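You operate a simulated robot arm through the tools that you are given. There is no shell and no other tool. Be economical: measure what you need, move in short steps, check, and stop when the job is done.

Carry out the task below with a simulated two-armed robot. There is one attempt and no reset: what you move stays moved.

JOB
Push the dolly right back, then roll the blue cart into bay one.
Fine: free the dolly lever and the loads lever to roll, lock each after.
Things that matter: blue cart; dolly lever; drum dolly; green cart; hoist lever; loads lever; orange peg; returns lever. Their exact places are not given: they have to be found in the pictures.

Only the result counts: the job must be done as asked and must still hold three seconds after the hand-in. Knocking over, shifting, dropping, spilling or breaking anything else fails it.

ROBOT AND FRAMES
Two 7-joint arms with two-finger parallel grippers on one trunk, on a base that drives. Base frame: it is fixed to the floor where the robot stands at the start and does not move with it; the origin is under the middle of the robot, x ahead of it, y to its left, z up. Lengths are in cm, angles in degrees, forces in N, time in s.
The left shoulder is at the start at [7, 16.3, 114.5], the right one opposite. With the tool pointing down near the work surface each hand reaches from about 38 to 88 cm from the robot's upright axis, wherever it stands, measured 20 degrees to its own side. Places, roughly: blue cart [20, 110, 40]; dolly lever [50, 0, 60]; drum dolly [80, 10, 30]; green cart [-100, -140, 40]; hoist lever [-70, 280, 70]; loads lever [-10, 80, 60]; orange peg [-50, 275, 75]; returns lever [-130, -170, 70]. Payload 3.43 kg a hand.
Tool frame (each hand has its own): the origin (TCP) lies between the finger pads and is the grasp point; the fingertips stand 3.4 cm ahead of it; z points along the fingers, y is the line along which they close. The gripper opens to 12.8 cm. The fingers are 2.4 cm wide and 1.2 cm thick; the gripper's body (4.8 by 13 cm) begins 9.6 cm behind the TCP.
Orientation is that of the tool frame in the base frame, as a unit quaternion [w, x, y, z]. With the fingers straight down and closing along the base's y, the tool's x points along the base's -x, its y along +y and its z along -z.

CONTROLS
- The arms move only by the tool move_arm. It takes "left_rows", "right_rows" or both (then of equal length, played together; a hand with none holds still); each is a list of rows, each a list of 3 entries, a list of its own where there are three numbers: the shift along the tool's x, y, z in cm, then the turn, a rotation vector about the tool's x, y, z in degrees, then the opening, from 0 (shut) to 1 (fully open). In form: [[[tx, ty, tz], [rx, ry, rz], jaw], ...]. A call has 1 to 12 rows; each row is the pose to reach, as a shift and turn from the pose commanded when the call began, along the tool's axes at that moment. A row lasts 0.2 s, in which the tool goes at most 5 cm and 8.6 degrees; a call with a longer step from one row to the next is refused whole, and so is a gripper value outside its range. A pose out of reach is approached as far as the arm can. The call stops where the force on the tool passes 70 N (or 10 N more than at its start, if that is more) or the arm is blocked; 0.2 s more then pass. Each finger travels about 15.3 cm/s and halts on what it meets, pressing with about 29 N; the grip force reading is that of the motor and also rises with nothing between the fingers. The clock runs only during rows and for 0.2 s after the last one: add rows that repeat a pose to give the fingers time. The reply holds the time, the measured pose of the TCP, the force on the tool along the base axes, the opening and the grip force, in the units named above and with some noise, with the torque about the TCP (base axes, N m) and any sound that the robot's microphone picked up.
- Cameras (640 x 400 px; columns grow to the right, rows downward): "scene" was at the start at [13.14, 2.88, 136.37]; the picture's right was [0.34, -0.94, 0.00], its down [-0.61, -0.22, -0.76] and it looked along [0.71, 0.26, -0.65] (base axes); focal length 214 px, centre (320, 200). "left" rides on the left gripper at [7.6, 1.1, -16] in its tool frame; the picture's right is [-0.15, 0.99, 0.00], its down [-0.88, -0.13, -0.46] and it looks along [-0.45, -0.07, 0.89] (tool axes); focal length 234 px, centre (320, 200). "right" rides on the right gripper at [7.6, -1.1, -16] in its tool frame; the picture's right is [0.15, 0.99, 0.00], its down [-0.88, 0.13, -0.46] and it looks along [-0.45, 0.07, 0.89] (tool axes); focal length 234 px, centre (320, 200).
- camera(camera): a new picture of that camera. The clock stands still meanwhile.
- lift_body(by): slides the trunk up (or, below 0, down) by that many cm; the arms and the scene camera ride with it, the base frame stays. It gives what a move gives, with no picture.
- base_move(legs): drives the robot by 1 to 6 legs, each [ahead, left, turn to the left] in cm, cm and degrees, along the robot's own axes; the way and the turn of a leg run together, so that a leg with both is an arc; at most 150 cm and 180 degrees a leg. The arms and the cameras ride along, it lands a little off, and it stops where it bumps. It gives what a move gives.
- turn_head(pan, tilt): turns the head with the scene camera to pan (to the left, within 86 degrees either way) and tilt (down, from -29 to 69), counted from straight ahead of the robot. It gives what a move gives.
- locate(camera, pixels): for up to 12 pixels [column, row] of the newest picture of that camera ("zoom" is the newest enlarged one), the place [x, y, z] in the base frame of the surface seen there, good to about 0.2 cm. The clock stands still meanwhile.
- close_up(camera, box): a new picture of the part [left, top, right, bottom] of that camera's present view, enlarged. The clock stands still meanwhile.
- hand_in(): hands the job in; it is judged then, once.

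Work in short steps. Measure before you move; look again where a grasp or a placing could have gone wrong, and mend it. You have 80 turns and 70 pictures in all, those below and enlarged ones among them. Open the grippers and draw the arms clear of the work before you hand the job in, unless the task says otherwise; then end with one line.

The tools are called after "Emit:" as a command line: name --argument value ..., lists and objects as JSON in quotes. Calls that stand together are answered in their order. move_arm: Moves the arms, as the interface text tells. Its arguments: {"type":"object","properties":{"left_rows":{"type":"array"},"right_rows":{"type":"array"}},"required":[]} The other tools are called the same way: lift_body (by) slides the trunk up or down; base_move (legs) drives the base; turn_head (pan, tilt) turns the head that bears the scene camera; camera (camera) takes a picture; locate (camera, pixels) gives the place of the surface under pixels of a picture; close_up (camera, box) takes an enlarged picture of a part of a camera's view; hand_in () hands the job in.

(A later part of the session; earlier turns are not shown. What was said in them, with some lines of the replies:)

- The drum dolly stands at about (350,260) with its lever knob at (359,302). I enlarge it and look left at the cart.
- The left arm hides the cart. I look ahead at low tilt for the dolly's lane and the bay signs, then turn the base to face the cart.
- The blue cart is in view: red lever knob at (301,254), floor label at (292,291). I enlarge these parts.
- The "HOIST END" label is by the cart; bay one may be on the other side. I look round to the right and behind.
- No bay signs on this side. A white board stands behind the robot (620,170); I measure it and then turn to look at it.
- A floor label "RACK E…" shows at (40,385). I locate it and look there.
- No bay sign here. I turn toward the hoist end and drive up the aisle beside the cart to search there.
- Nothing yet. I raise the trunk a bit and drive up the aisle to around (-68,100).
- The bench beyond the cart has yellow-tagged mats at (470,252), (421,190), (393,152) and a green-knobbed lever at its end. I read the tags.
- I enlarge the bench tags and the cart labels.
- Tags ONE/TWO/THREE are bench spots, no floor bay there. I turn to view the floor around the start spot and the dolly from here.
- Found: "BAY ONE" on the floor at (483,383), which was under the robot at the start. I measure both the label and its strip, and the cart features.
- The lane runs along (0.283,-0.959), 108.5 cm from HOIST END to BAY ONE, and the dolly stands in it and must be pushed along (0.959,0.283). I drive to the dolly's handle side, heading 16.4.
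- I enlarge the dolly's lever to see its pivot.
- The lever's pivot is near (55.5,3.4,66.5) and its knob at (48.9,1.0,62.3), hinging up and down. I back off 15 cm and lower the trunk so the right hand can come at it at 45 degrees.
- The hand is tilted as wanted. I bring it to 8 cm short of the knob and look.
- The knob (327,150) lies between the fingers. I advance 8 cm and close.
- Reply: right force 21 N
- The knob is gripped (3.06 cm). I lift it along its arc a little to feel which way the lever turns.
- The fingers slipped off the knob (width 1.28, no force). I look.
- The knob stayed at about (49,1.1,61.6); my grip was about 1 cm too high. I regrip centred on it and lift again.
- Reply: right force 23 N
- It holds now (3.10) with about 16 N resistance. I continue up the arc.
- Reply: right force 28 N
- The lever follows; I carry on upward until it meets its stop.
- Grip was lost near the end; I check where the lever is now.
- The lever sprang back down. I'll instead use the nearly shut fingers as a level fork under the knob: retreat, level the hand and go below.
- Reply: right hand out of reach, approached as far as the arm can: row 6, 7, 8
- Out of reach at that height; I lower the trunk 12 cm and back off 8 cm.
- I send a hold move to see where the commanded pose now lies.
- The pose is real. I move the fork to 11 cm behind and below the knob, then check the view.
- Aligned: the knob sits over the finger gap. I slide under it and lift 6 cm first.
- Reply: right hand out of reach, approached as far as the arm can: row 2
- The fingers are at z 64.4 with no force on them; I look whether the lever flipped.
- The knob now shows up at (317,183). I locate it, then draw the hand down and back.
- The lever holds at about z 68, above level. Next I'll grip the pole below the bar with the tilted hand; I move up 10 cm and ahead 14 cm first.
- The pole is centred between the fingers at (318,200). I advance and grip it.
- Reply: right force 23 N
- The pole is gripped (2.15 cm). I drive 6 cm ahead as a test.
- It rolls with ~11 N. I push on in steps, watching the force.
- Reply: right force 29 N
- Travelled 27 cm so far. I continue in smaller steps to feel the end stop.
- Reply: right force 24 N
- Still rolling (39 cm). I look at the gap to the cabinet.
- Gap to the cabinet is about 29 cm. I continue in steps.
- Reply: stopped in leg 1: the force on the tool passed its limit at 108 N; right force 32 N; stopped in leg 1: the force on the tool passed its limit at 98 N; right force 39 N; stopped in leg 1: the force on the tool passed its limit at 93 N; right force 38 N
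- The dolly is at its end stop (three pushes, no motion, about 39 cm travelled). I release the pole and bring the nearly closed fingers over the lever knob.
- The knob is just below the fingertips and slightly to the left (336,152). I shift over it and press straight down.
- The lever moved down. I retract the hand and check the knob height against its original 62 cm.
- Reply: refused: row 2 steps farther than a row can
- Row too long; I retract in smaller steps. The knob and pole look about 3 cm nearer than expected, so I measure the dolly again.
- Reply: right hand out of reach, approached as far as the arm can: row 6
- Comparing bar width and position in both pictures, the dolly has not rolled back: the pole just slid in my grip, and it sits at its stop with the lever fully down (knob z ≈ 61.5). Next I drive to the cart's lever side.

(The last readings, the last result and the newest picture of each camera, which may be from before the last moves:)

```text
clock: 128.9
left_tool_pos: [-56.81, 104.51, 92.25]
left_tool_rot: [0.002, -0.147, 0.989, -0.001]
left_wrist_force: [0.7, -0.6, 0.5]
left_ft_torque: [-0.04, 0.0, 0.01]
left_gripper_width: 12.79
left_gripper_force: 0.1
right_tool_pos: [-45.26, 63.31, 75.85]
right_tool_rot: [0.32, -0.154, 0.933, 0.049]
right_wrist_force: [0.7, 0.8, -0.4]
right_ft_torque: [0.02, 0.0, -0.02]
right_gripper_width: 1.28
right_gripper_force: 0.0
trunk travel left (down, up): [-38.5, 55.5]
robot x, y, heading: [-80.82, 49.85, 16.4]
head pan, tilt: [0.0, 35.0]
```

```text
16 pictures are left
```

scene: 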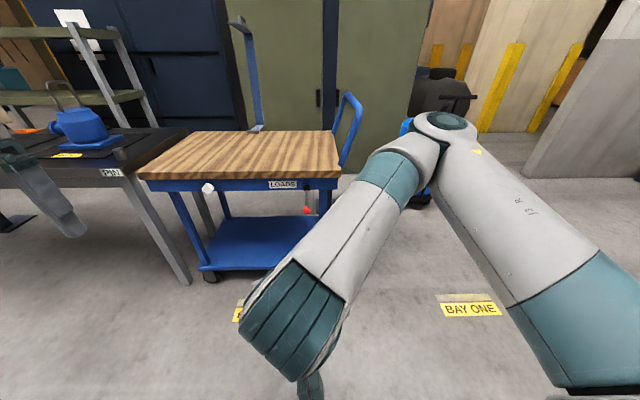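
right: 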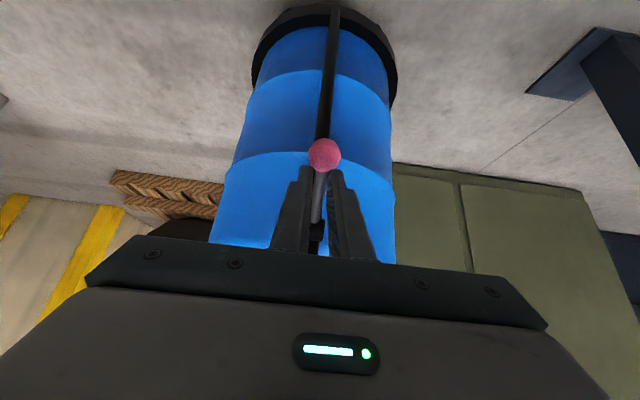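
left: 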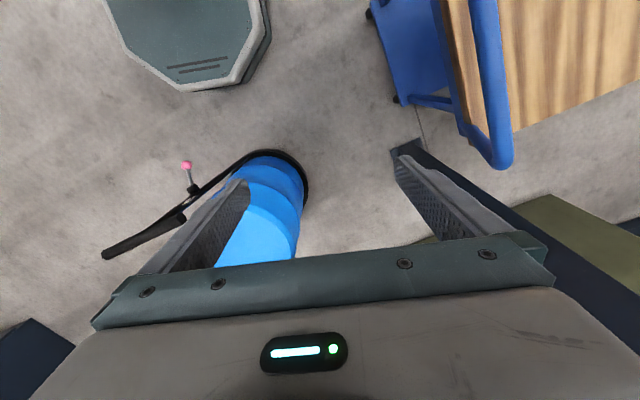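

The red knob is at (307,210) with its pivot around (308,192). I measure them and the handle post.

Emit:
locate --camera "scene" --pixels '[[307, 210], [307, 200], [308, 191], [335, 182], [345, 160], [356, 120], [348, 96], [336, 130], [208, 188], [142, 180]]'

Emit:
close_up --camera "scene" --box '[240, 80, 380, 230]'

Emit:
lift_body --by -10

```text
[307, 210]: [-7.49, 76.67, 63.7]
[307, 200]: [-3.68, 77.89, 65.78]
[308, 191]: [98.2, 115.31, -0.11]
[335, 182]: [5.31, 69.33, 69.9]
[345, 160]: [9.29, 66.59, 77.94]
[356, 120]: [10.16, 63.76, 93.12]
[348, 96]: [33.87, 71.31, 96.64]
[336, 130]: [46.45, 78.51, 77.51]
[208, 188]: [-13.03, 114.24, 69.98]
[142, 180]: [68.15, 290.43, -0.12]
```

```text
2.67 times, centred on (310, 155) of scene
```

zoom: 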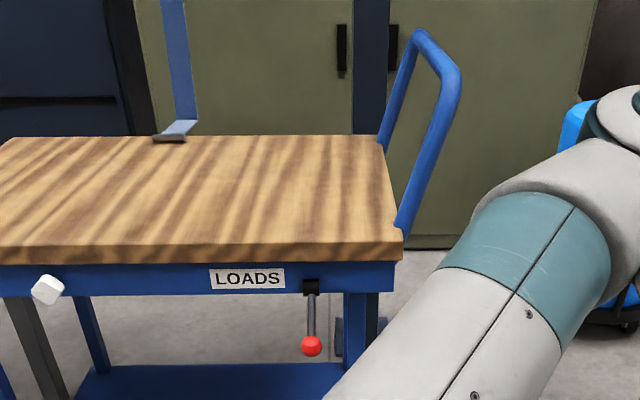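

```text
clock: 130.2
left_tool_pos: [-56.71, 104.55, 82.4]
left_tool_rot: [0.001, -0.147, 0.989, 0.0]
left_wrist_force: [-0.3, -0.1, -0.6]
left_ft_torque: [-0.01, -0.01, -0.04]
left_gripper_width: 12.8
left_gripper_force: 0.0
right_tool_pos: [-45.24, 63.12, 65.88]
right_tool_rot: [0.321, -0.154, 0.933, 0.049]
right_wrist_force: [0.4, 0.2, -0.3]
right_ft_torque: [-0.03, 0.02, -0.02]
right_gripper_width: 1.27
right_gripper_force: 0.0
trunk travel left (down, up): [-28.5, 65.5]
robot x, y, heading: [-80.58, 49.92, 16.8]
head pan, tilt: [0.0, 35.0]
```

The knob centre is about (-6.2,77.1,63.3). I align the base and bring the level fork behind and below the knob as before.

Emit:
base_move --legs '[[5, 5, -0.3]]'

Emit:
move_arm --right_rows '[[[-2.3, -0.5, 3.0], [0, -7.4, 0], 0.1], [[-4.6, -1, 6.0], [0, -14.9, 0], 0.1], [[-6.8, -1.5, 9.0], [0, -22.3, 0], 0.1], [[-9.1, -2, 12.0], [0, -29.7, 0], 0.1], [[-11.4, -2.5, 15], [0, -37.1, 0], 0.1], [[-13.7, -3, 18], [0, -44.6, 0], 0.1], [[-15.9, -3.4, 20.9], [0, -52, 0], 0.1], [[-15.9, -3.4, 20.9], [0, -52, 0], 0.1]]'

Emit:
camera --camera "right"

```text
clock: 131.2
left_tool_pos: [-52.85, 110.76, 82.21]
left_tool_rot: [0.001, -0.144, 0.99, -0.003]
left_wrist_force: [0.3, 0.4, 0.1]
left_ft_torque: [-0.05, 0.01, -0.02]
left_gripper_width: 12.81
left_gripper_force: 0.2
right_tool_pos: [-41.59, 69.29, 65.71]
right_tool_rot: [0.321, -0.151, 0.934, 0.048]
right_wrist_force: [-0.2, 0.1, -0.1]
right_ft_torque: [0.02, 0.03, -0.02]
right_gripper_width: 1.27
right_gripper_force: 0.1
trunk travel left (down, up): [-28.5, 65.5]
robot x, y, heading: [-77.05, 55.94, 16.3]
head pan, tilt: [0.0, 35.0]
```

```text
clock: 133.0
left_tool_pos: [-52.92, 110.63, 82.3]
left_tool_rot: [0.001, -0.144, 0.99, -0.001]
left_wrist_force: [0.1, -0.5, 0.6]
left_ft_torque: [0.02, 0.01, 0.03]
left_gripper_width: 12.79
left_gripper_force: 0.1
right_tool_pos: [-16.57, 74.25, 59.39]
right_tool_rot: [0.698, -0.112, 0.699, 0.109]
right_wrist_force: [-0.3, -0.2, -0.6]
right_ft_torque: [0.01, -0.04, -0.01]
right_gripper_width: 1.27
right_gripper_force: 0.0
right hand out of reach, approached as far as the arm can: row 7, 8
trunk travel left (down, up): [-28.5, 65.5]
robot x, y, heading: [-77.18, 55.9, 16.6]
head pan, tilt: [0.0, 35.0]
```

```text
14 pictures are left
```

right: 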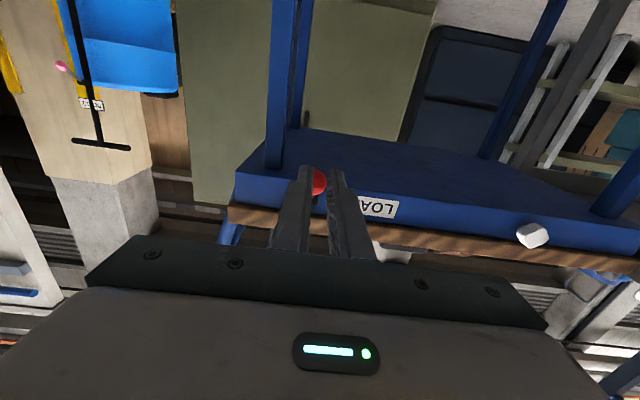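

The knob shows in the finger gap at (319,182). I slide under it and lift.

Emit:
move_arm --right_rows '[[[0, -0.3, 4.5], [0, 0, 0], 0.1], [[0, -0.4, 9.0], [0, 0, 0], 0.1], [[-1.5, -0.4, 9.0], [0, 0, 0], 0.1], [[-3, -0.4, 9.0], [0, 0, 0], 0.1], [[-4.5, -0.4, 9], [0, 0, 0], 0.1], [[-6, -0.4, 9], [0, 0, 0], 0.1], [[-7.5, -0.4, 9], [0, 0, 0], 0.1]]'

Emit:
close_up --camera "scene" --box '[240, 80, 380, 230]'

```text
clock: 133.9
left_tool_pos: [-53.1, 110.7, 82.41]
left_tool_rot: [0.002, -0.144, 0.99, -0.002]
left_wrist_force: [-0.7, 0.0, 0.0]
left_ft_torque: [0.01, 0.0, -0.01]
left_gripper_width: 12.78
left_gripper_force: 0.1
right_tool_pos: [-9.83, 78.09, 61.06]
right_tool_rot: [0.684, -0.121, 0.711, 0.108]
right_wrist_force: [-5.0, 0.9, -5.2]
right_ft_torque: [0.02, 0.12, -0.03]
right_gripper_width: 1.19
right_gripper_force: 0.1
right hand out of reach, approached as far as the arm can: row 1, 2, 3, 4
trunk travel left (down, up): [-28.5, 65.5]
robot x, y, heading: [-77.48, 55.82, 16.5]
head pan, tilt: [0.0, 35.0]
stopped in row 4 (right hand): the force on the tool passed its limit at 80 N (the readings are from after the stop); the commanded pose is now the measured one
```

```text
2.67 times, centred on (310, 155) of scene
```

zoom: 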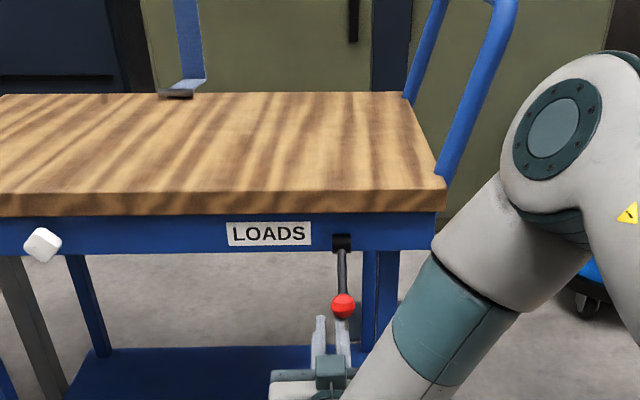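

The arm was at its reach limit and the fork drifted left of the knob. I drop the hand back, drive 6 cm closer and realign.

Emit:
move_arm --right_rows '[[[1.5, 0, -2], [0, 0, 0], 0.1], [[2.5, 0, -6], [0, 0, 0], 0.1], [[2.5, -1.5, -10], [0, 0, 0], 0.1], [[2.5, -1.5, -12], [0, 0, 0], 0.1]]'

Emit:
base_move --legs '[[6, 0, 0]]'

Emit:
camera --camera "right"

```text
clock: 134.9
left_tool_pos: [-53.01, 110.65, 82.3]
left_tool_rot: [0.002, -0.144, 0.99, -0.001]
left_wrist_force: [-0.2, -0.1, 0.2]
left_ft_torque: [0.0, 0.02, 0.01]
left_gripper_width: 12.8
left_gripper_force: 0.1
right_tool_pos: [-20.88, 72.72, 59.04]
right_tool_rot: [0.686, -0.118, 0.71, 0.106]
right_wrist_force: [-0.8, -0.2, 0.0]
right_ft_torque: [-0.01, 0.03, -0.01]
right_gripper_width: 1.27
right_gripper_force: 0.0
trunk travel left (down, up): [-28.5, 65.5]
robot x, y, heading: [-77.49, 55.81, 16.3]
head pan, tilt: [0.0, 35.0]
```

```text
clock: 135.9
left_tool_pos: [-47.17, 112.29, 82.3]
left_tool_rot: [0.002, -0.143, 0.99, -0.002]
left_wrist_force: [0.1, 0.5, -0.7]
left_ft_torque: [-0.04, 0.01, 0.0]
left_gripper_width: 12.79
left_gripper_force: 0.0
right_tool_pos: [-14.97, 74.26, 59.09]
right_tool_rot: [0.685, -0.118, 0.711, 0.106]
right_wrist_force: [-0.3, 1.0, -0.4]
right_ft_torque: [0.02, 0.0, 0.04]
right_gripper_width: 1.3
right_gripper_force: 0.1
trunk travel left (down, up): [-28.5, 65.5]
robot x, y, heading: [-71.5, 57.69, 16.4]
head pan, tilt: [0.0, 35.0]
```

```text
12 pictures are left
```

right: 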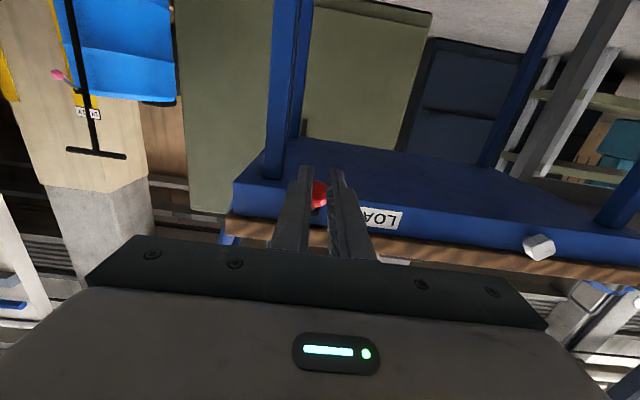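

Aligned again, knob at (319,195). Forward 7.7 cm and lift.

Emit:
move_arm --right_rows '[[[0, -0.15, 4], [0, 0, 0], 0.1], [[0, -0.3, 7.7], [0, 0, 0], 0.1], [[-1.5, -0.3, 7.7], [0, 0, 0], 0.1], [[-3, -0.3, 7.7], [0, 0, 0], 0.1], [[-4.5, -0.3, 7.7], [0, 0, 0], 0.1], [[-6, -0.3, 7.7], [0, 0, 0], 0.1], [[-7.7, -0.3, 7.7], [0, 0, 0], 0.1]]'

Emit:
close_up --camera "scene" --box '[240, 80, 400, 230]'

```text
clock: 137.5
left_tool_pos: [-47.08, 112.15, 82.3]
left_tool_rot: [0.001, -0.143, 0.99, 0.0]
left_wrist_force: [0.1, -0.5, 0.1]
left_ft_torque: [-0.03, 0.02, 0.01]
left_gripper_width: 12.79
left_gripper_force: 0.1
right_tool_pos: [-7.46, 76.51, 66.68]
right_tool_rot: [0.687, -0.117, 0.71, 0.106]
right_wrist_force: [-1.2, 0.0, 0.2]
right_ft_torque: [-0.02, -0.02, 0.02]
right_gripper_width: 1.26
right_gripper_force: 0.1
right hand out of reach, approached as far as the arm can: row 2
trunk travel left (down, up): [-28.5, 65.5]
robot x, y, heading: [-71.78, 57.41, 16.4]
head pan, tilt: [0.0, 35.0]
```

```text
2.67 times, centred on (320, 155) of scene
```

zoom: 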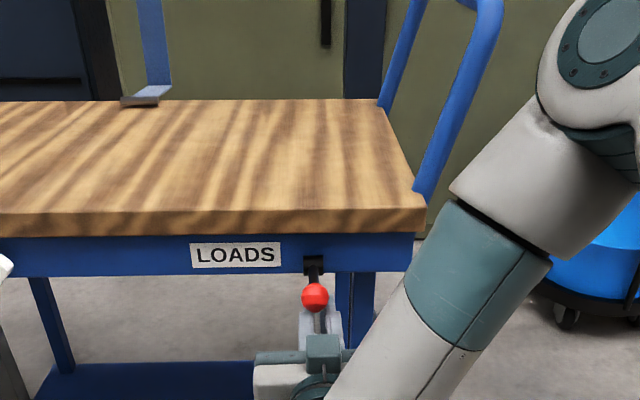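

The lever is up. I withdraw the hand, tilt it, raise the trunk and shift the base toward the cart's handle post.

Emit:
move_arm --right_rows '[[[1.5, 0, 0], [0, 0, 0], 0.1], [[3, 0, -4], [0, 0, 0], 0.1], [[3, 0, -8.9], [0, 0, 0], 0.1], [[3, 0, -13], [0, 8, 0], 0.1], [[0, 0, -15], [0, 16, 0], 0.1], [[-4, 0, -16], [0, 24, 0], 0.1], [[-8, 0, -16], [0, 32, 0], 0.1], [[-12, 0, -15], [0, 40, 0], 0.1], [[-16, 0, -15], [0, 48, 0], 0.6], [[-16, 0, -15], [0, 48, 0], 0.6]]'

Emit:
lift_body --by 14

Emit:
base_move --legs '[[12, -16, 0]]'

Emit:
camera --camera "scene"

Emit:
locate --camera "scene" --pixels '[[300, 220], [310, 200], [250, 240], [252, 250]]'

```text
clock: 139.7
left_tool_pos: [-47.36, 112.35, 82.25]
left_tool_rot: [0.002, -0.143, 0.99, -0.001]
left_wrist_force: [-0.7, 0.3, 0.2]
left_ft_torque: [-0.02, 0.0, -0.02]
left_gripper_width: 12.81
left_gripper_force: 0.1
right_tool_pos: [-21.14, 71.95, 83.17]
right_tool_rot: [0.336, -0.152, 0.928, 0.05]
right_wrist_force: [0.8, 0.2, 0.0]
right_ft_torque: [0.02, 0.0, 0.01]
right_gripper_width: 7.69
right_gripper_force: 0.0
trunk travel left (down, up): [-28.5, 65.5]
robot x, y, heading: [-71.69, 57.46, 16.3]
head pan, tilt: [0.0, 35.0]
```

```text
clock: 141.4
left_tool_pos: [-47.1, 112.3, 96.36]
left_tool_rot: [0.001, -0.144, 0.99, -0.002]
left_wrist_force: [0.3, 0.0, -0.3]
left_ft_torque: [0.06, -0.02, 0.05]
left_gripper_width: 12.8
left_gripper_force: 0.1
right_tool_pos: [-20.98, 72.12, 96.98]
right_tool_rot: [0.337, -0.152, 0.928, 0.05]
right_wrist_force: [-0.2, 0.4, -0.5]
right_ft_torque: [-0.06, 0.01, 0.0]
right_gripper_width: 7.67
right_gripper_force: 0.3
trunk travel left (down, up): [-42.5, 51.5]
robot x, y, heading: [-71.54, 58.0, 16.2]
head pan, tilt: [0.0, 35.0]
```

```text
clock: 143.0
left_tool_pos: [-31.41, 100.49, 96.26]
left_tool_rot: [0.001, -0.145, 0.989, -0.001]
left_wrist_force: [-0.5, 0.1, -0.8]
left_ft_torque: [-0.02, 0.06, 0.02]
left_gripper_width: 12.78
left_gripper_force: 0.0
right_tool_pos: [-5.0, 60.35, 97.14]
right_tool_rot: [0.336, -0.153, 0.928, 0.05]
right_wrist_force: [0.1, 0.1, -0.6]
right_ft_torque: [0.0, 0.01, 0.0]
right_gripper_width: 7.71
right_gripper_force: 0.0
trunk travel left (down, up): [-42.5, 51.5]
robot x, y, heading: [-56.03, 45.98, 16.2]
head pan, tilt: [0.0, 35.0]
```

```text
10 pictures are left
```

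scene: 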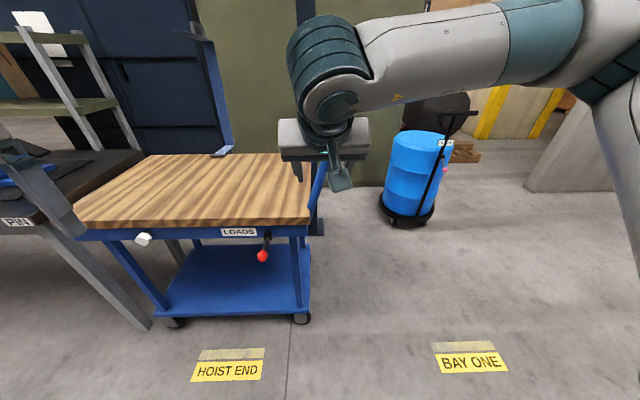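

```text
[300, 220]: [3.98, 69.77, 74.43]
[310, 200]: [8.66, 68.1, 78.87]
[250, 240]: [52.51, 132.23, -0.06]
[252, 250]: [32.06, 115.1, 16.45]
```

I check the lever knob height and view the post with the right hand camera.

Emit:
locate --camera "scene" --pixels '[[262, 256], [265, 243]]'

Emit:
camera --camera "right"

Emit:
locate --camera "right" --pixels '[[330, 100], [330, 130], [330, 160], [310, 130], [350, 130]]'

```text
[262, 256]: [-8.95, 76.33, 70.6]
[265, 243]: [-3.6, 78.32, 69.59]
```

```text
9 pictures are left
```

right: 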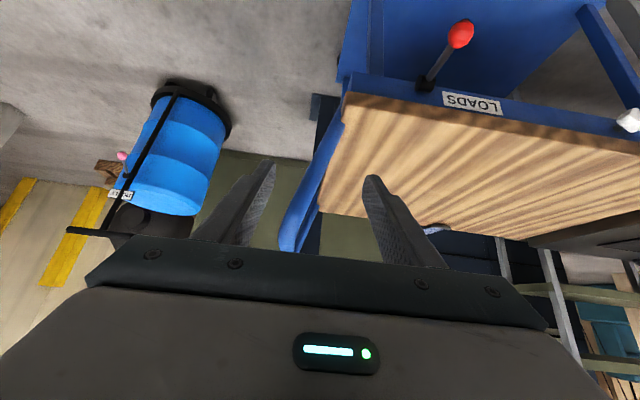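

```text
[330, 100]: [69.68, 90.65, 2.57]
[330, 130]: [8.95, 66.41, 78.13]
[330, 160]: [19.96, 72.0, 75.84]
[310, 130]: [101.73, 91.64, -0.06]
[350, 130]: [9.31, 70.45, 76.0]
```

The lever is up (knob z 70.6). The post lies between the fingers; I move in and grip it.

Emit:
move_arm --right_rows '[[[-2, -0.2, 3.5], [0, 0, 0], 0.6], [[-4, -0.4, 7.5], [0, 0, 0], 0.6], [[-5.5, -0.6, 11.5], [0, 0, 0], 0.6], [[-5.9, -0.6, 15.5], [0, 0, 0], 0.6], [[-5.9, -0.6, 18.7], [0, 0, 0], 0.6], [[-5.9, -0.6, 18.7], [0, 0, 0], 0.0], [[-5.9, -0.6, 18.7], [0, 0, 0], 0.0], [[-5.9, -0.6, 18.7], [0, 0, 0], 0.0]]'

```text
clock: 144.8
left_tool_pos: [-31.41, 100.72, 96.32]
left_tool_rot: [0.001, -0.145, 0.989, -0.002]
left_wrist_force: [-0.5, -0.2, -0.2]
left_ft_torque: [0.0, -0.06, 0.01]
left_gripper_width: 12.81
left_gripper_force: 0.0
right_tool_pos: [10.67, 64.98, 86.54]
right_tool_rot: [0.336, -0.153, 0.928, 0.051]
right_wrist_force: [1.1, 7.5, -3.2]
right_ft_torque: [3.23, 1.04, 0.3]
right_gripper_width: 4.12
right_gripper_force: 45.0
trunk travel left (down, up): [-42.5, 51.5]
robot x, y, heading: [-55.59, 45.87, 16.5]
head pan, tilt: [0.0, 35.0]
```

Gripped (4.12 cm). I strafe 8 cm right as a test.

Emit:
base_move --legs '[[0, -8, 0]]'

Emit:
base_move --legs '[[0, -20, 0]]'

```text
clock: 145.8
left_tool_pos: [-29.24, 93.29, 96.12]
left_tool_rot: [-0.001, -0.147, 0.989, -0.002]
left_wrist_force: [0.2, 0.3, -0.4]
left_ft_torque: [-0.02, -0.03, 0.01]
left_gripper_width: 12.79
left_gripper_force: 0.2
right_tool_pos: [12.81, 58.01, 86.74]
right_tool_rot: [0.337, -0.157, 0.927, 0.052]
right_wrist_force: [17.1, 17.5, -1.9]
right_ft_torque: [2.72, -1.14, -0.54]
right_gripper_width: 4.16
right_gripper_force: 45.0
trunk travel left (down, up): [-42.5, 51.5]
robot x, y, heading: [-53.73, 38.18, 16.6]
head pan, tilt: [0.0, 35.0]
```

```text
clock: 147.4
left_tool_pos: [-23.48, 74.17, 96.16]
left_tool_rot: [0.0, -0.147, 0.989, -0.002]
left_wrist_force: [-0.8, -0.2, 0.2]
left_ft_torque: [0.02, 0.02, -0.01]
left_gripper_width: 12.81
left_gripper_force: 0.0
right_tool_pos: [18.96, 39.13, 86.68]
right_tool_rot: [0.34, -0.156, 0.926, 0.054]
right_wrist_force: [40.2, 16.1, 1.3]
right_ft_torque: [2.74, -0.41, -0.38]
right_gripper_width: 4.14
right_gripper_force: 45.0
trunk travel left (down, up): [-42.5, 51.5]
robot x, y, heading: [-47.93, 19.36, 16.7]
head pan, tilt: [0.0, 35.0]
```

It rolls, but a sideways force is building (40 N in x); the lane seems to run nearer 17.8 degrees. I correct slightly ahead and go on.

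Emit:
base_move --legs '[[1.0, 0, 0], [0.4, -20, 0]]'

Emit:
base_move --legs '[[0.4, -20, 0]]'

```text
clock: 149.4
left_tool_pos: [-16.82, 55.18, 96.35]
left_tool_rot: [0.002, -0.149, 0.989, -0.002]
left_wrist_force: [-0.6, 0.1, -0.1]
left_ft_torque: [0.02, -0.01, 0.02]
left_gripper_width: 12.8
left_gripper_force: 0.1
right_tool_pos: [25.56, 20.27, 87.07]
right_tool_rot: [0.341, -0.158, 0.925, 0.056]
right_wrist_force: [-25.7, -5.0, -19.3]
right_ft_torque: [2.62, -0.96, -0.77]
right_gripper_width: 4.1
right_gripper_force: 45.9
trunk travel left (down, up): [-42.5, 51.5]
robot x, y, heading: [-40.21, 0.45, 16.8]
head pan, tilt: [0.0, 35.0]
```

```text
clock: 151.0
left_tool_pos: [-10.57, 36.24, 96.31]
left_tool_rot: [0.002, -0.149, 0.989, -0.002]
left_wrist_force: [-0.4, -1.0, 0.8]
left_ft_torque: [-0.02, -0.01, 0.02]
left_gripper_width: 12.81
left_gripper_force: 0.1
right_tool_pos: [31.77, 1.48, 87.09]
right_tool_rot: [0.341, -0.159, 0.925, 0.058]
right_wrist_force: [-6.6, 2.0, -1.7]
right_ft_torque: [2.83, -1.58, -1.2]
right_gripper_width: 4.1
right_gripper_force: 44.8
trunk travel left (down, up): [-42.5, 51.5]
robot x, y, heading: [-34.72, -18.54, 17.2]
head pan, tilt: [0.0, 35.0]
```

67 cm travelled with small forces. Two more steps, then I measure.

Emit:
base_move --legs '[[0.4, -20, 0]]'

Emit:
base_move --legs '[[0.2, -12, 0]]'

Emit:
camera --camera "scene"

```text
clock: 152.6
left_tool_pos: [-4.47, 17.28, 96.36]
left_tool_rot: [0.002, -0.15, 0.989, -0.001]
left_wrist_force: [0.3, -0.6, 0.1]
left_ft_torque: [0.01, 0.0, 0.02]
left_gripper_width: 12.78
left_gripper_force: 0.0
right_tool_pos: [37.93, -17.31, 87.02]
right_tool_rot: [0.342, -0.159, 0.924, 0.058]
right_wrist_force: [-3.4, 4.0, -1.5]
right_ft_torque: [2.89, -1.59, -1.22]
right_gripper_width: 4.06
right_gripper_force: 45.4
trunk travel left (down, up): [-42.5, 51.5]
robot x, y, heading: [-28.19, -37.46, 16.7]
head pan, tilt: [0.0, 35.0]
```

```text
clock: 153.8
left_tool_pos: [-0.64, 5.95, 96.13]
left_tool_rot: [0.001, -0.149, 0.989, -0.003]
left_wrist_force: [-0.7, -0.9, -0.8]
left_ft_torque: [0.01, 0.02, -0.01]
left_gripper_width: 12.8
left_gripper_force: 0.1
right_tool_pos: [41.7, -28.62, 86.94]
right_tool_rot: [0.342, -0.16, 0.924, 0.059]
right_wrist_force: [1.5, 8.5, -1.7]
right_ft_torque: [2.73, -1.62, -1.02]
right_gripper_width: 4.06
right_gripper_force: 45.4
trunk travel left (down, up): [-42.5, 51.5]
robot x, y, heading: [-24.29, -49.22, 16.9]
head pan, tilt: [0.0, 35.0]
```

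```text
8 pictures are left
```

scene: 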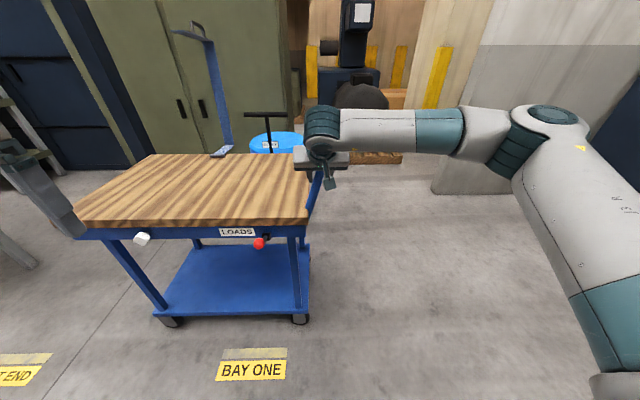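

The cart needs a few cm more. I enlarge both floor labels to measure their spacing accurately.

Emit:
close_up --camera "scene" --box '[0, 260, 320, 400]'

```text
2.00 times, centred on (160, 330) of scene
```

zoom: 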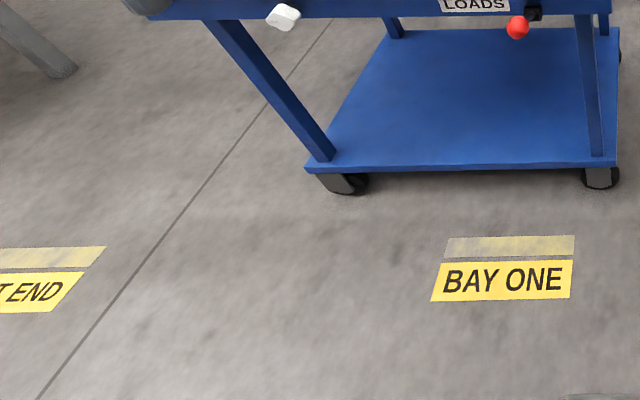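

I locate matching corners of both labels, and the cart's shelf corners.

Emit:
locate --camera "zoom" --pixels '[[84, 271], [57, 311], [105, 247], [573, 261], [571, 298], [574, 236], [437, 264], [432, 301], [308, 170], [614, 165], [284, 18], [516, 28]]'

```text
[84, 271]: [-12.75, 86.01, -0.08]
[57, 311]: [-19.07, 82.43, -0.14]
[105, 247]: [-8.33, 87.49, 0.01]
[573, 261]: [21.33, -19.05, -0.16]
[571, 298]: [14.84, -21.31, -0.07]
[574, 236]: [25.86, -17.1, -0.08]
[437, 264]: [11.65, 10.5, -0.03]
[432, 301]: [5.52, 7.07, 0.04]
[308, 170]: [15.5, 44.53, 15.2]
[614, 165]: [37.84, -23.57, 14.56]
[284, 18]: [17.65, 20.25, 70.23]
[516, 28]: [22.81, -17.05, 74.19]
```

Label spacing is 110 cm along the lane; the cart has moved 98.8 and its shelf centre is 11.2 cm short of the BAY ONE label's centre. I move the remaining 11.2 cm.

Emit:
base_move --legs '[[0.2, -8, 0]]'

Emit:
base_move --legs '[[0.1, -3.2, 0]]'

Emit:
close_up --camera "scene" --box '[80, 200, 400, 400]'

```text
clock: 154.8
left_tool_pos: [1.7, -1.39, 96.03]
left_tool_rot: [0.001, -0.15, 0.989, -0.003]
left_wrist_force: [-1.5, 0.2, -0.3]
left_ft_torque: [-0.01, -0.03, 0.03]
left_gripper_width: 12.79
left_gripper_force: 0.1
right_tool_pos: [43.98, -35.58, 87.09]
right_tool_rot: [0.343, -0.163, 0.923, 0.061]
right_wrist_force: [1.2, 11.9, -5.2]
right_ft_torque: [2.64, -1.21, -0.55]
right_gripper_width: 4.04
right_gripper_force: 44.6
trunk travel left (down, up): [-42.5, 51.5]
robot x, y, heading: [-21.95, -56.4, 17.2]
head pan, tilt: [0.0, 35.0]
```

```text
clock: 155.7
left_tool_pos: [2.84, -4.58, 96.31]
left_tool_rot: [0.002, -0.151, 0.989, -0.001]
left_wrist_force: [-0.4, -0.1, 0.3]
left_ft_torque: [0.02, 0.01, -0.01]
left_gripper_width: 12.8
left_gripper_force: 0.0
right_tool_pos: [45.16, -38.88, 87.08]
right_tool_rot: [0.343, -0.163, 0.923, 0.062]
right_wrist_force: [-1.4, 1.4, -7.4]
right_ft_torque: [2.45, -1.24, -0.84]
right_gripper_width: 4.07
right_gripper_force: 45.7
trunk travel left (down, up): [-42.5, 51.5]
robot x, y, heading: [-21.08, -59.56, 16.8]
head pan, tilt: [0.0, 35.0]
```

```text
2.00 times, centred on (240, 300) of scene
```

zoom: 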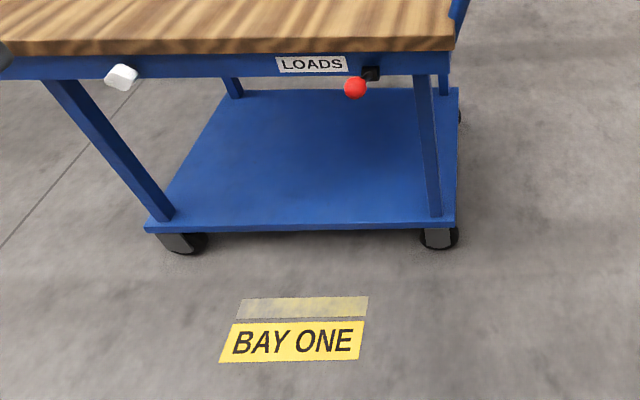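

I check the shelf corners and the knob positions.

Emit:
locate --camera "zoom" --pixels '[[149, 227], [454, 222], [122, 78], [354, 87], [363, 323], [360, 359], [233, 323], [220, 361]]'

```text
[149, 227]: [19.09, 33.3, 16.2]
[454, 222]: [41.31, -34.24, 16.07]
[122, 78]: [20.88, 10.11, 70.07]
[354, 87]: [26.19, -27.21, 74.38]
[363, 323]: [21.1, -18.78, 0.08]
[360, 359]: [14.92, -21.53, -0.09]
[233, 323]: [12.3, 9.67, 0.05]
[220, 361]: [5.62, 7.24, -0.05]
```

The cart is centred on the BAY ONE label (within about 0.3 cm). I release the post, draw back and move the hand over the lever knob, now at z≈74.

Emit:
move_arm --right_rows '[[[0, 0, 0], [0, 0, 0], 0.6], [[0, 0, 0], [0, 0, 0], 0.6], [[0, 0, -4], [0, 0, 0], 0.6], [[0, 0, -8.5], [0, 0, 0], 0.6], [[0, 0, -13], [0, 0, 0], 0.6], [[0, 0, -14], [0, 0, 0], 0.1], [[0, 0, -14], [0, 0, 0], 0.1]]'

Emit:
base_move --legs '[[-7, 17.2, 0]]'

Emit:
camera --camera "right"

```text
clock: 157.3
left_tool_pos: [2.76, -4.59, 96.36]
left_tool_rot: [0.002, -0.15, 0.989, -0.001]
left_wrist_force: [0.5, 0.9, 0.1]
left_ft_torque: [0.01, -0.03, -0.01]
left_gripper_width: 12.8
left_gripper_force: 0.0
right_tool_pos: [36.32, -42.03, 97.92]
right_tool_rot: [0.343, -0.162, 0.923, 0.062]
right_wrist_force: [-1.0, 0.3, -0.1]
right_ft_torque: [-0.01, 0.0, 0.01]
right_gripper_width: 1.3
right_gripper_force: 0.0
trunk travel left (down, up): [-42.5, 51.5]
robot x, y, heading: [-21.24, -59.45, 17.1]
head pan, tilt: [0.0, 35.0]
```

```text
clock: 158.8
left_tool_pos: [-9.1, 9.8, 96.37]
left_tool_rot: [0.003, -0.153, 0.988, -0.002]
left_wrist_force: [-0.2, -0.4, -0.2]
left_ft_torque: [0.0, 0.01, -0.04]
left_gripper_width: 12.8
left_gripper_force: 0.1
right_tool_pos: [24.64, -27.31, 97.81]
right_tool_rot: [0.343, -0.165, 0.923, 0.062]
right_wrist_force: [-0.5, -0.7, -0.7]
right_ft_torque: [-0.06, -0.02, 0.0]
right_gripper_width: 1.26
right_gripper_force: 0.1
trunk travel left (down, up): [-42.5, 51.5]
robot x, y, heading: [-32.78, -45.2, 17.1]
head pan, tilt: [0.0, 35.0]
```

```text
5 pictures are left
```

right: 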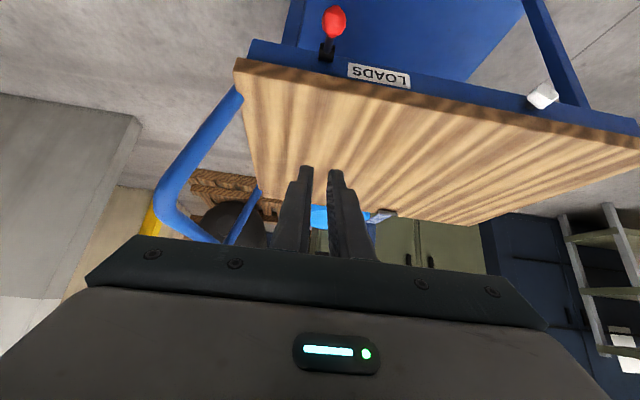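

The knob shows at (333,20); I locate it precisely.

Emit:
locate --camera "right" --pixels '[[333, 18], [333, 28], [328, 45]]'

```text
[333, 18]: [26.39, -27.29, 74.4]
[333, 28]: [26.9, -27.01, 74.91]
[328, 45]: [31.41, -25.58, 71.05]
```

Centre about (27.2,-27,73.9). I descend onto it and press it down to the locked height.

Emit:
move_arm --right_rows '[[[2.87, -0.2, 3.33], [0, 0, 0], 0.1], [[5.75, -0.4, 6.66], [0, 0, 0], 0.1], [[8.62, -0.6, 9.99], [0, 0, 0], 0.1], [[11.43, -0.6, 13.25], [0, 0, 0], 0.1], [[12.7, -0.6, 14.8], [0, 0, 0], 0.1], [[14.0, -0.6, 16.3], [0, 0, 0], 0.1], [[15.3, -0.6, 17.8], [0, 0, 0], 0.1], [[16.65, -0.6, 19.3], [0, 0, 0], 0.1], [[17.96, -0.6, 20.8], [0, 0, 0], 0.1], [[19.1, -0.6, 22.2], [0, 0, 0], 0.1], [[19.8, -0.6, 22.9], [0, 0, 0], 0.1], [[19.8, -0.6, 22.9], [0, 0, 0], 0.1]]'

Emit:
camera --camera "right"

Emit:
locate --camera "right" --pixels '[[325, 155], [325, 145], [322, 165], [330, 150]]'

```text
clock: 161.4
left_tool_pos: [-9.22, 9.73, 96.25]
left_tool_rot: [0.001, -0.152, 0.988, -0.001]
left_wrist_force: [0.5, -0.4, 0.0]
left_ft_torque: [-0.02, -0.02, 0.0]
left_gripper_width: 12.78
left_gripper_force: 0.0
right_tool_pos: [24.81, -27.97, 67.6]
right_tool_rot: [0.344, -0.165, 0.922, 0.063]
right_wrist_force: [-0.2, 0.4, 0.1]
right_ft_torque: [-0.01, 0.05, -0.04]
right_gripper_width: 1.29
right_gripper_force: 0.1
trunk travel left (down, up): [-42.5, 51.5]
robot x, y, heading: [-32.69, -45.05, 17.2]
head pan, tilt: [0.0, 35.0]
```

```text
4 pictures are left
```

right: 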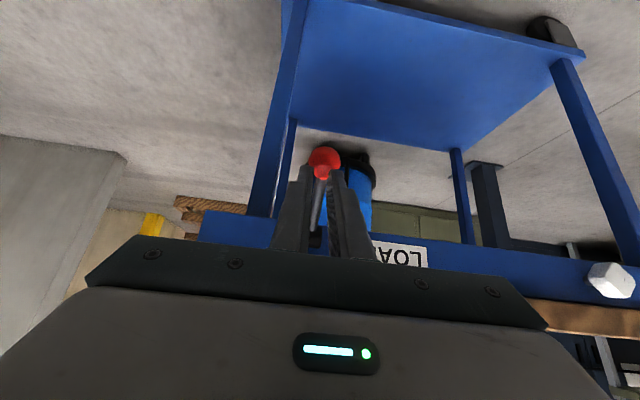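

```text
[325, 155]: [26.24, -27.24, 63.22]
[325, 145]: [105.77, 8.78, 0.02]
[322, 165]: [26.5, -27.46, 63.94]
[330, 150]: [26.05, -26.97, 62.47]
```

The knob is down at z≈63, its original locked height. I withdraw the hand, back off and take a last look.

Emit:
move_arm --right_rows '[[[0, 0, -4.5], [0, 0, 0], 0.1], [[0, 0, -9], [0, 0, 0], 0.1], [[0, 0, -13], [0, 0, 0], 0.1], [[-4, 0, -15], [0, 0, 0], 0.8], [[-8, 0, -17], [0, 0, 0], 1.0], [[-8, 0, -17], [0, 0, 0], 1.0]]'

Emit:
base_move --legs '[[-25, 0, 0]]'

Emit:
camera --camera "scene"

```text
clock: 162.8
left_tool_pos: [-9.12, 9.92, 96.29]
left_tool_rot: [0.001, -0.152, 0.988, -0.001]
left_wrist_force: [0.5, 0.7, 0.6]
left_ft_torque: [0.0, 0.02, 0.02]
left_gripper_width: 12.78
left_gripper_force: 0.1
right_tool_pos: [20.28, -29.96, 85.74]
right_tool_rot: [0.343, -0.165, 0.923, 0.063]
right_wrist_force: [0.4, 0.1, -0.4]
right_ft_torque: [0.02, -0.05, 0.0]
right_gripper_width: 12.79
right_gripper_force: 0.1
trunk travel left (down, up): [-42.5, 51.5]
robot x, y, heading: [-32.89, -45.44, 17.0]
head pan, tilt: [0.0, 35.0]
```

```text
clock: 164.6
left_tool_pos: [-32.6, 2.43, 96.39]
left_tool_rot: [0.002, -0.151, 0.989, -0.002]
left_wrist_force: [-0.2, 0.4, -1.1]
left_ft_torque: [0.0, 0.0, -0.03]
left_gripper_width: 12.81
left_gripper_force: 0.1
right_tool_pos: [-3.34, -37.28, 85.75]
right_tool_rot: [0.344, -0.164, 0.923, 0.062]
right_wrist_force: [-0.1, 0.5, -0.2]
right_ft_torque: [-0.02, 0.01, 0.0]
right_gripper_width: 12.78
right_gripper_force: 0.0
trunk travel left (down, up): [-42.5, 51.5]
robot x, y, heading: [-56.4, -52.88, 17.2]
head pan, tilt: [0.0, 35.0]
```

```text
3 pictures are left
```

scene: 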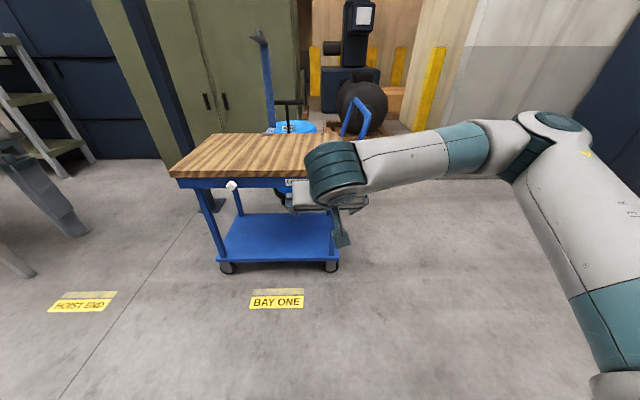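

The hand is clear. I check the cart and the dolly bar positions once more.

Emit:
locate --camera "scene" --pixels '[[231, 185], [218, 262], [337, 262], [278, 102], [290, 102], [300, 103]]'

Emit:
base_move --legs '[[0, -35, 0]]'

Emit:
turn_head --pan 20 --tilt 30

Emit:
camera --camera "scene"

```text
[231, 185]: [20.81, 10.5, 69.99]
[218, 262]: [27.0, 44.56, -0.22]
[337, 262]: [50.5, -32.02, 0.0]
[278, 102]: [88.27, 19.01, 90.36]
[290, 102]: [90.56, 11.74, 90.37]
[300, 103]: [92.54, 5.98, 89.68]
```

```text
clock: 166.9
left_tool_pos: [-22.26, -31.11, 96.38]
left_tool_rot: [0.001, -0.15, 0.989, -0.002]
left_wrist_force: [0.0, -0.1, 0.2]
left_ft_torque: [0.0, 0.05, 0.04]
left_gripper_width: 12.79
left_gripper_force: 0.1
right_tool_pos: [6.88, -70.93, 85.78]
right_tool_rot: [0.343, -0.163, 0.923, 0.062]
right_wrist_force: [0.2, 0.0, -0.1]
right_ft_torque: [0.01, 0.02, 0.0]
right_gripper_width: 12.8
right_gripper_force: 0.0
trunk travel left (down, up): [-42.5, 51.5]
robot x, y, heading: [-46.06, -85.89, 17.0]
head pan, tilt: [0.0, 35.0]
```

```text
clock: 167.7
left_tool_pos: [-22.26, -31.0, 96.41]
left_tool_rot: [0.001, -0.151, 0.989, -0.002]
left_wrist_force: [0.4, 0.6, -0.2]
left_ft_torque: [-0.01, 0.0, 0.0]
left_gripper_width: 12.78
left_gripper_force: 0.1
right_tool_pos: [6.85, -70.67, 85.75]
right_tool_rot: [0.343, -0.164, 0.923, 0.062]
right_wrist_force: [0.2, -0.5, 0.5]
right_ft_torque: [0.03, 0.0, 0.03]
right_gripper_width: 12.81
right_gripper_force: 0.1
trunk travel left (down, up): [-42.5, 51.5]
robot x, y, heading: [-46.34, -85.86, 16.9]
head pan, tilt: [20.0, 30.0]
```

```text
2 pictures are left
```

scene: 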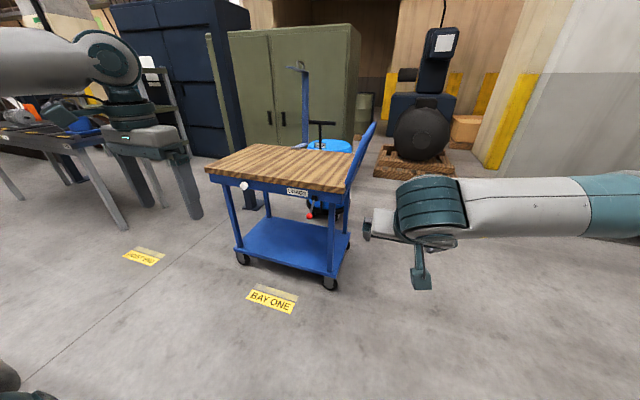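

Both are in place. I enlarge the red and pink knobs for a last check of the levers.

Emit:
close_up --camera "scene" --box '[270, 110, 380, 230]'

Emit:
locate --camera "scene" --pixels '[[309, 216], [310, 212]]'

```text
3.33 times, centred on (325, 170) of scene
```

zoom: 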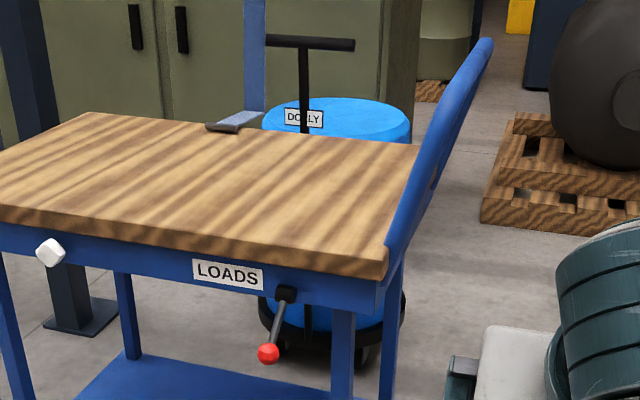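

```text
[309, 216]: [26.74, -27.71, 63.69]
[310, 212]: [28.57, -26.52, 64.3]
```

The loads lever is down (knob z 63.7), the cart is aligned with BAY ONE, and the dolly is at its stop with its lever down. The arms are clear and the grippers open, so I hand in.

Emit:
hand_in

```text
The job is handed in.
```

The job is handed in: the drum dolly is pushed back to its end stop, and the blue cart is lined up with the BAY ONE label. Both levers are back down in their original locked position; I did not tug on either one to test the lock.
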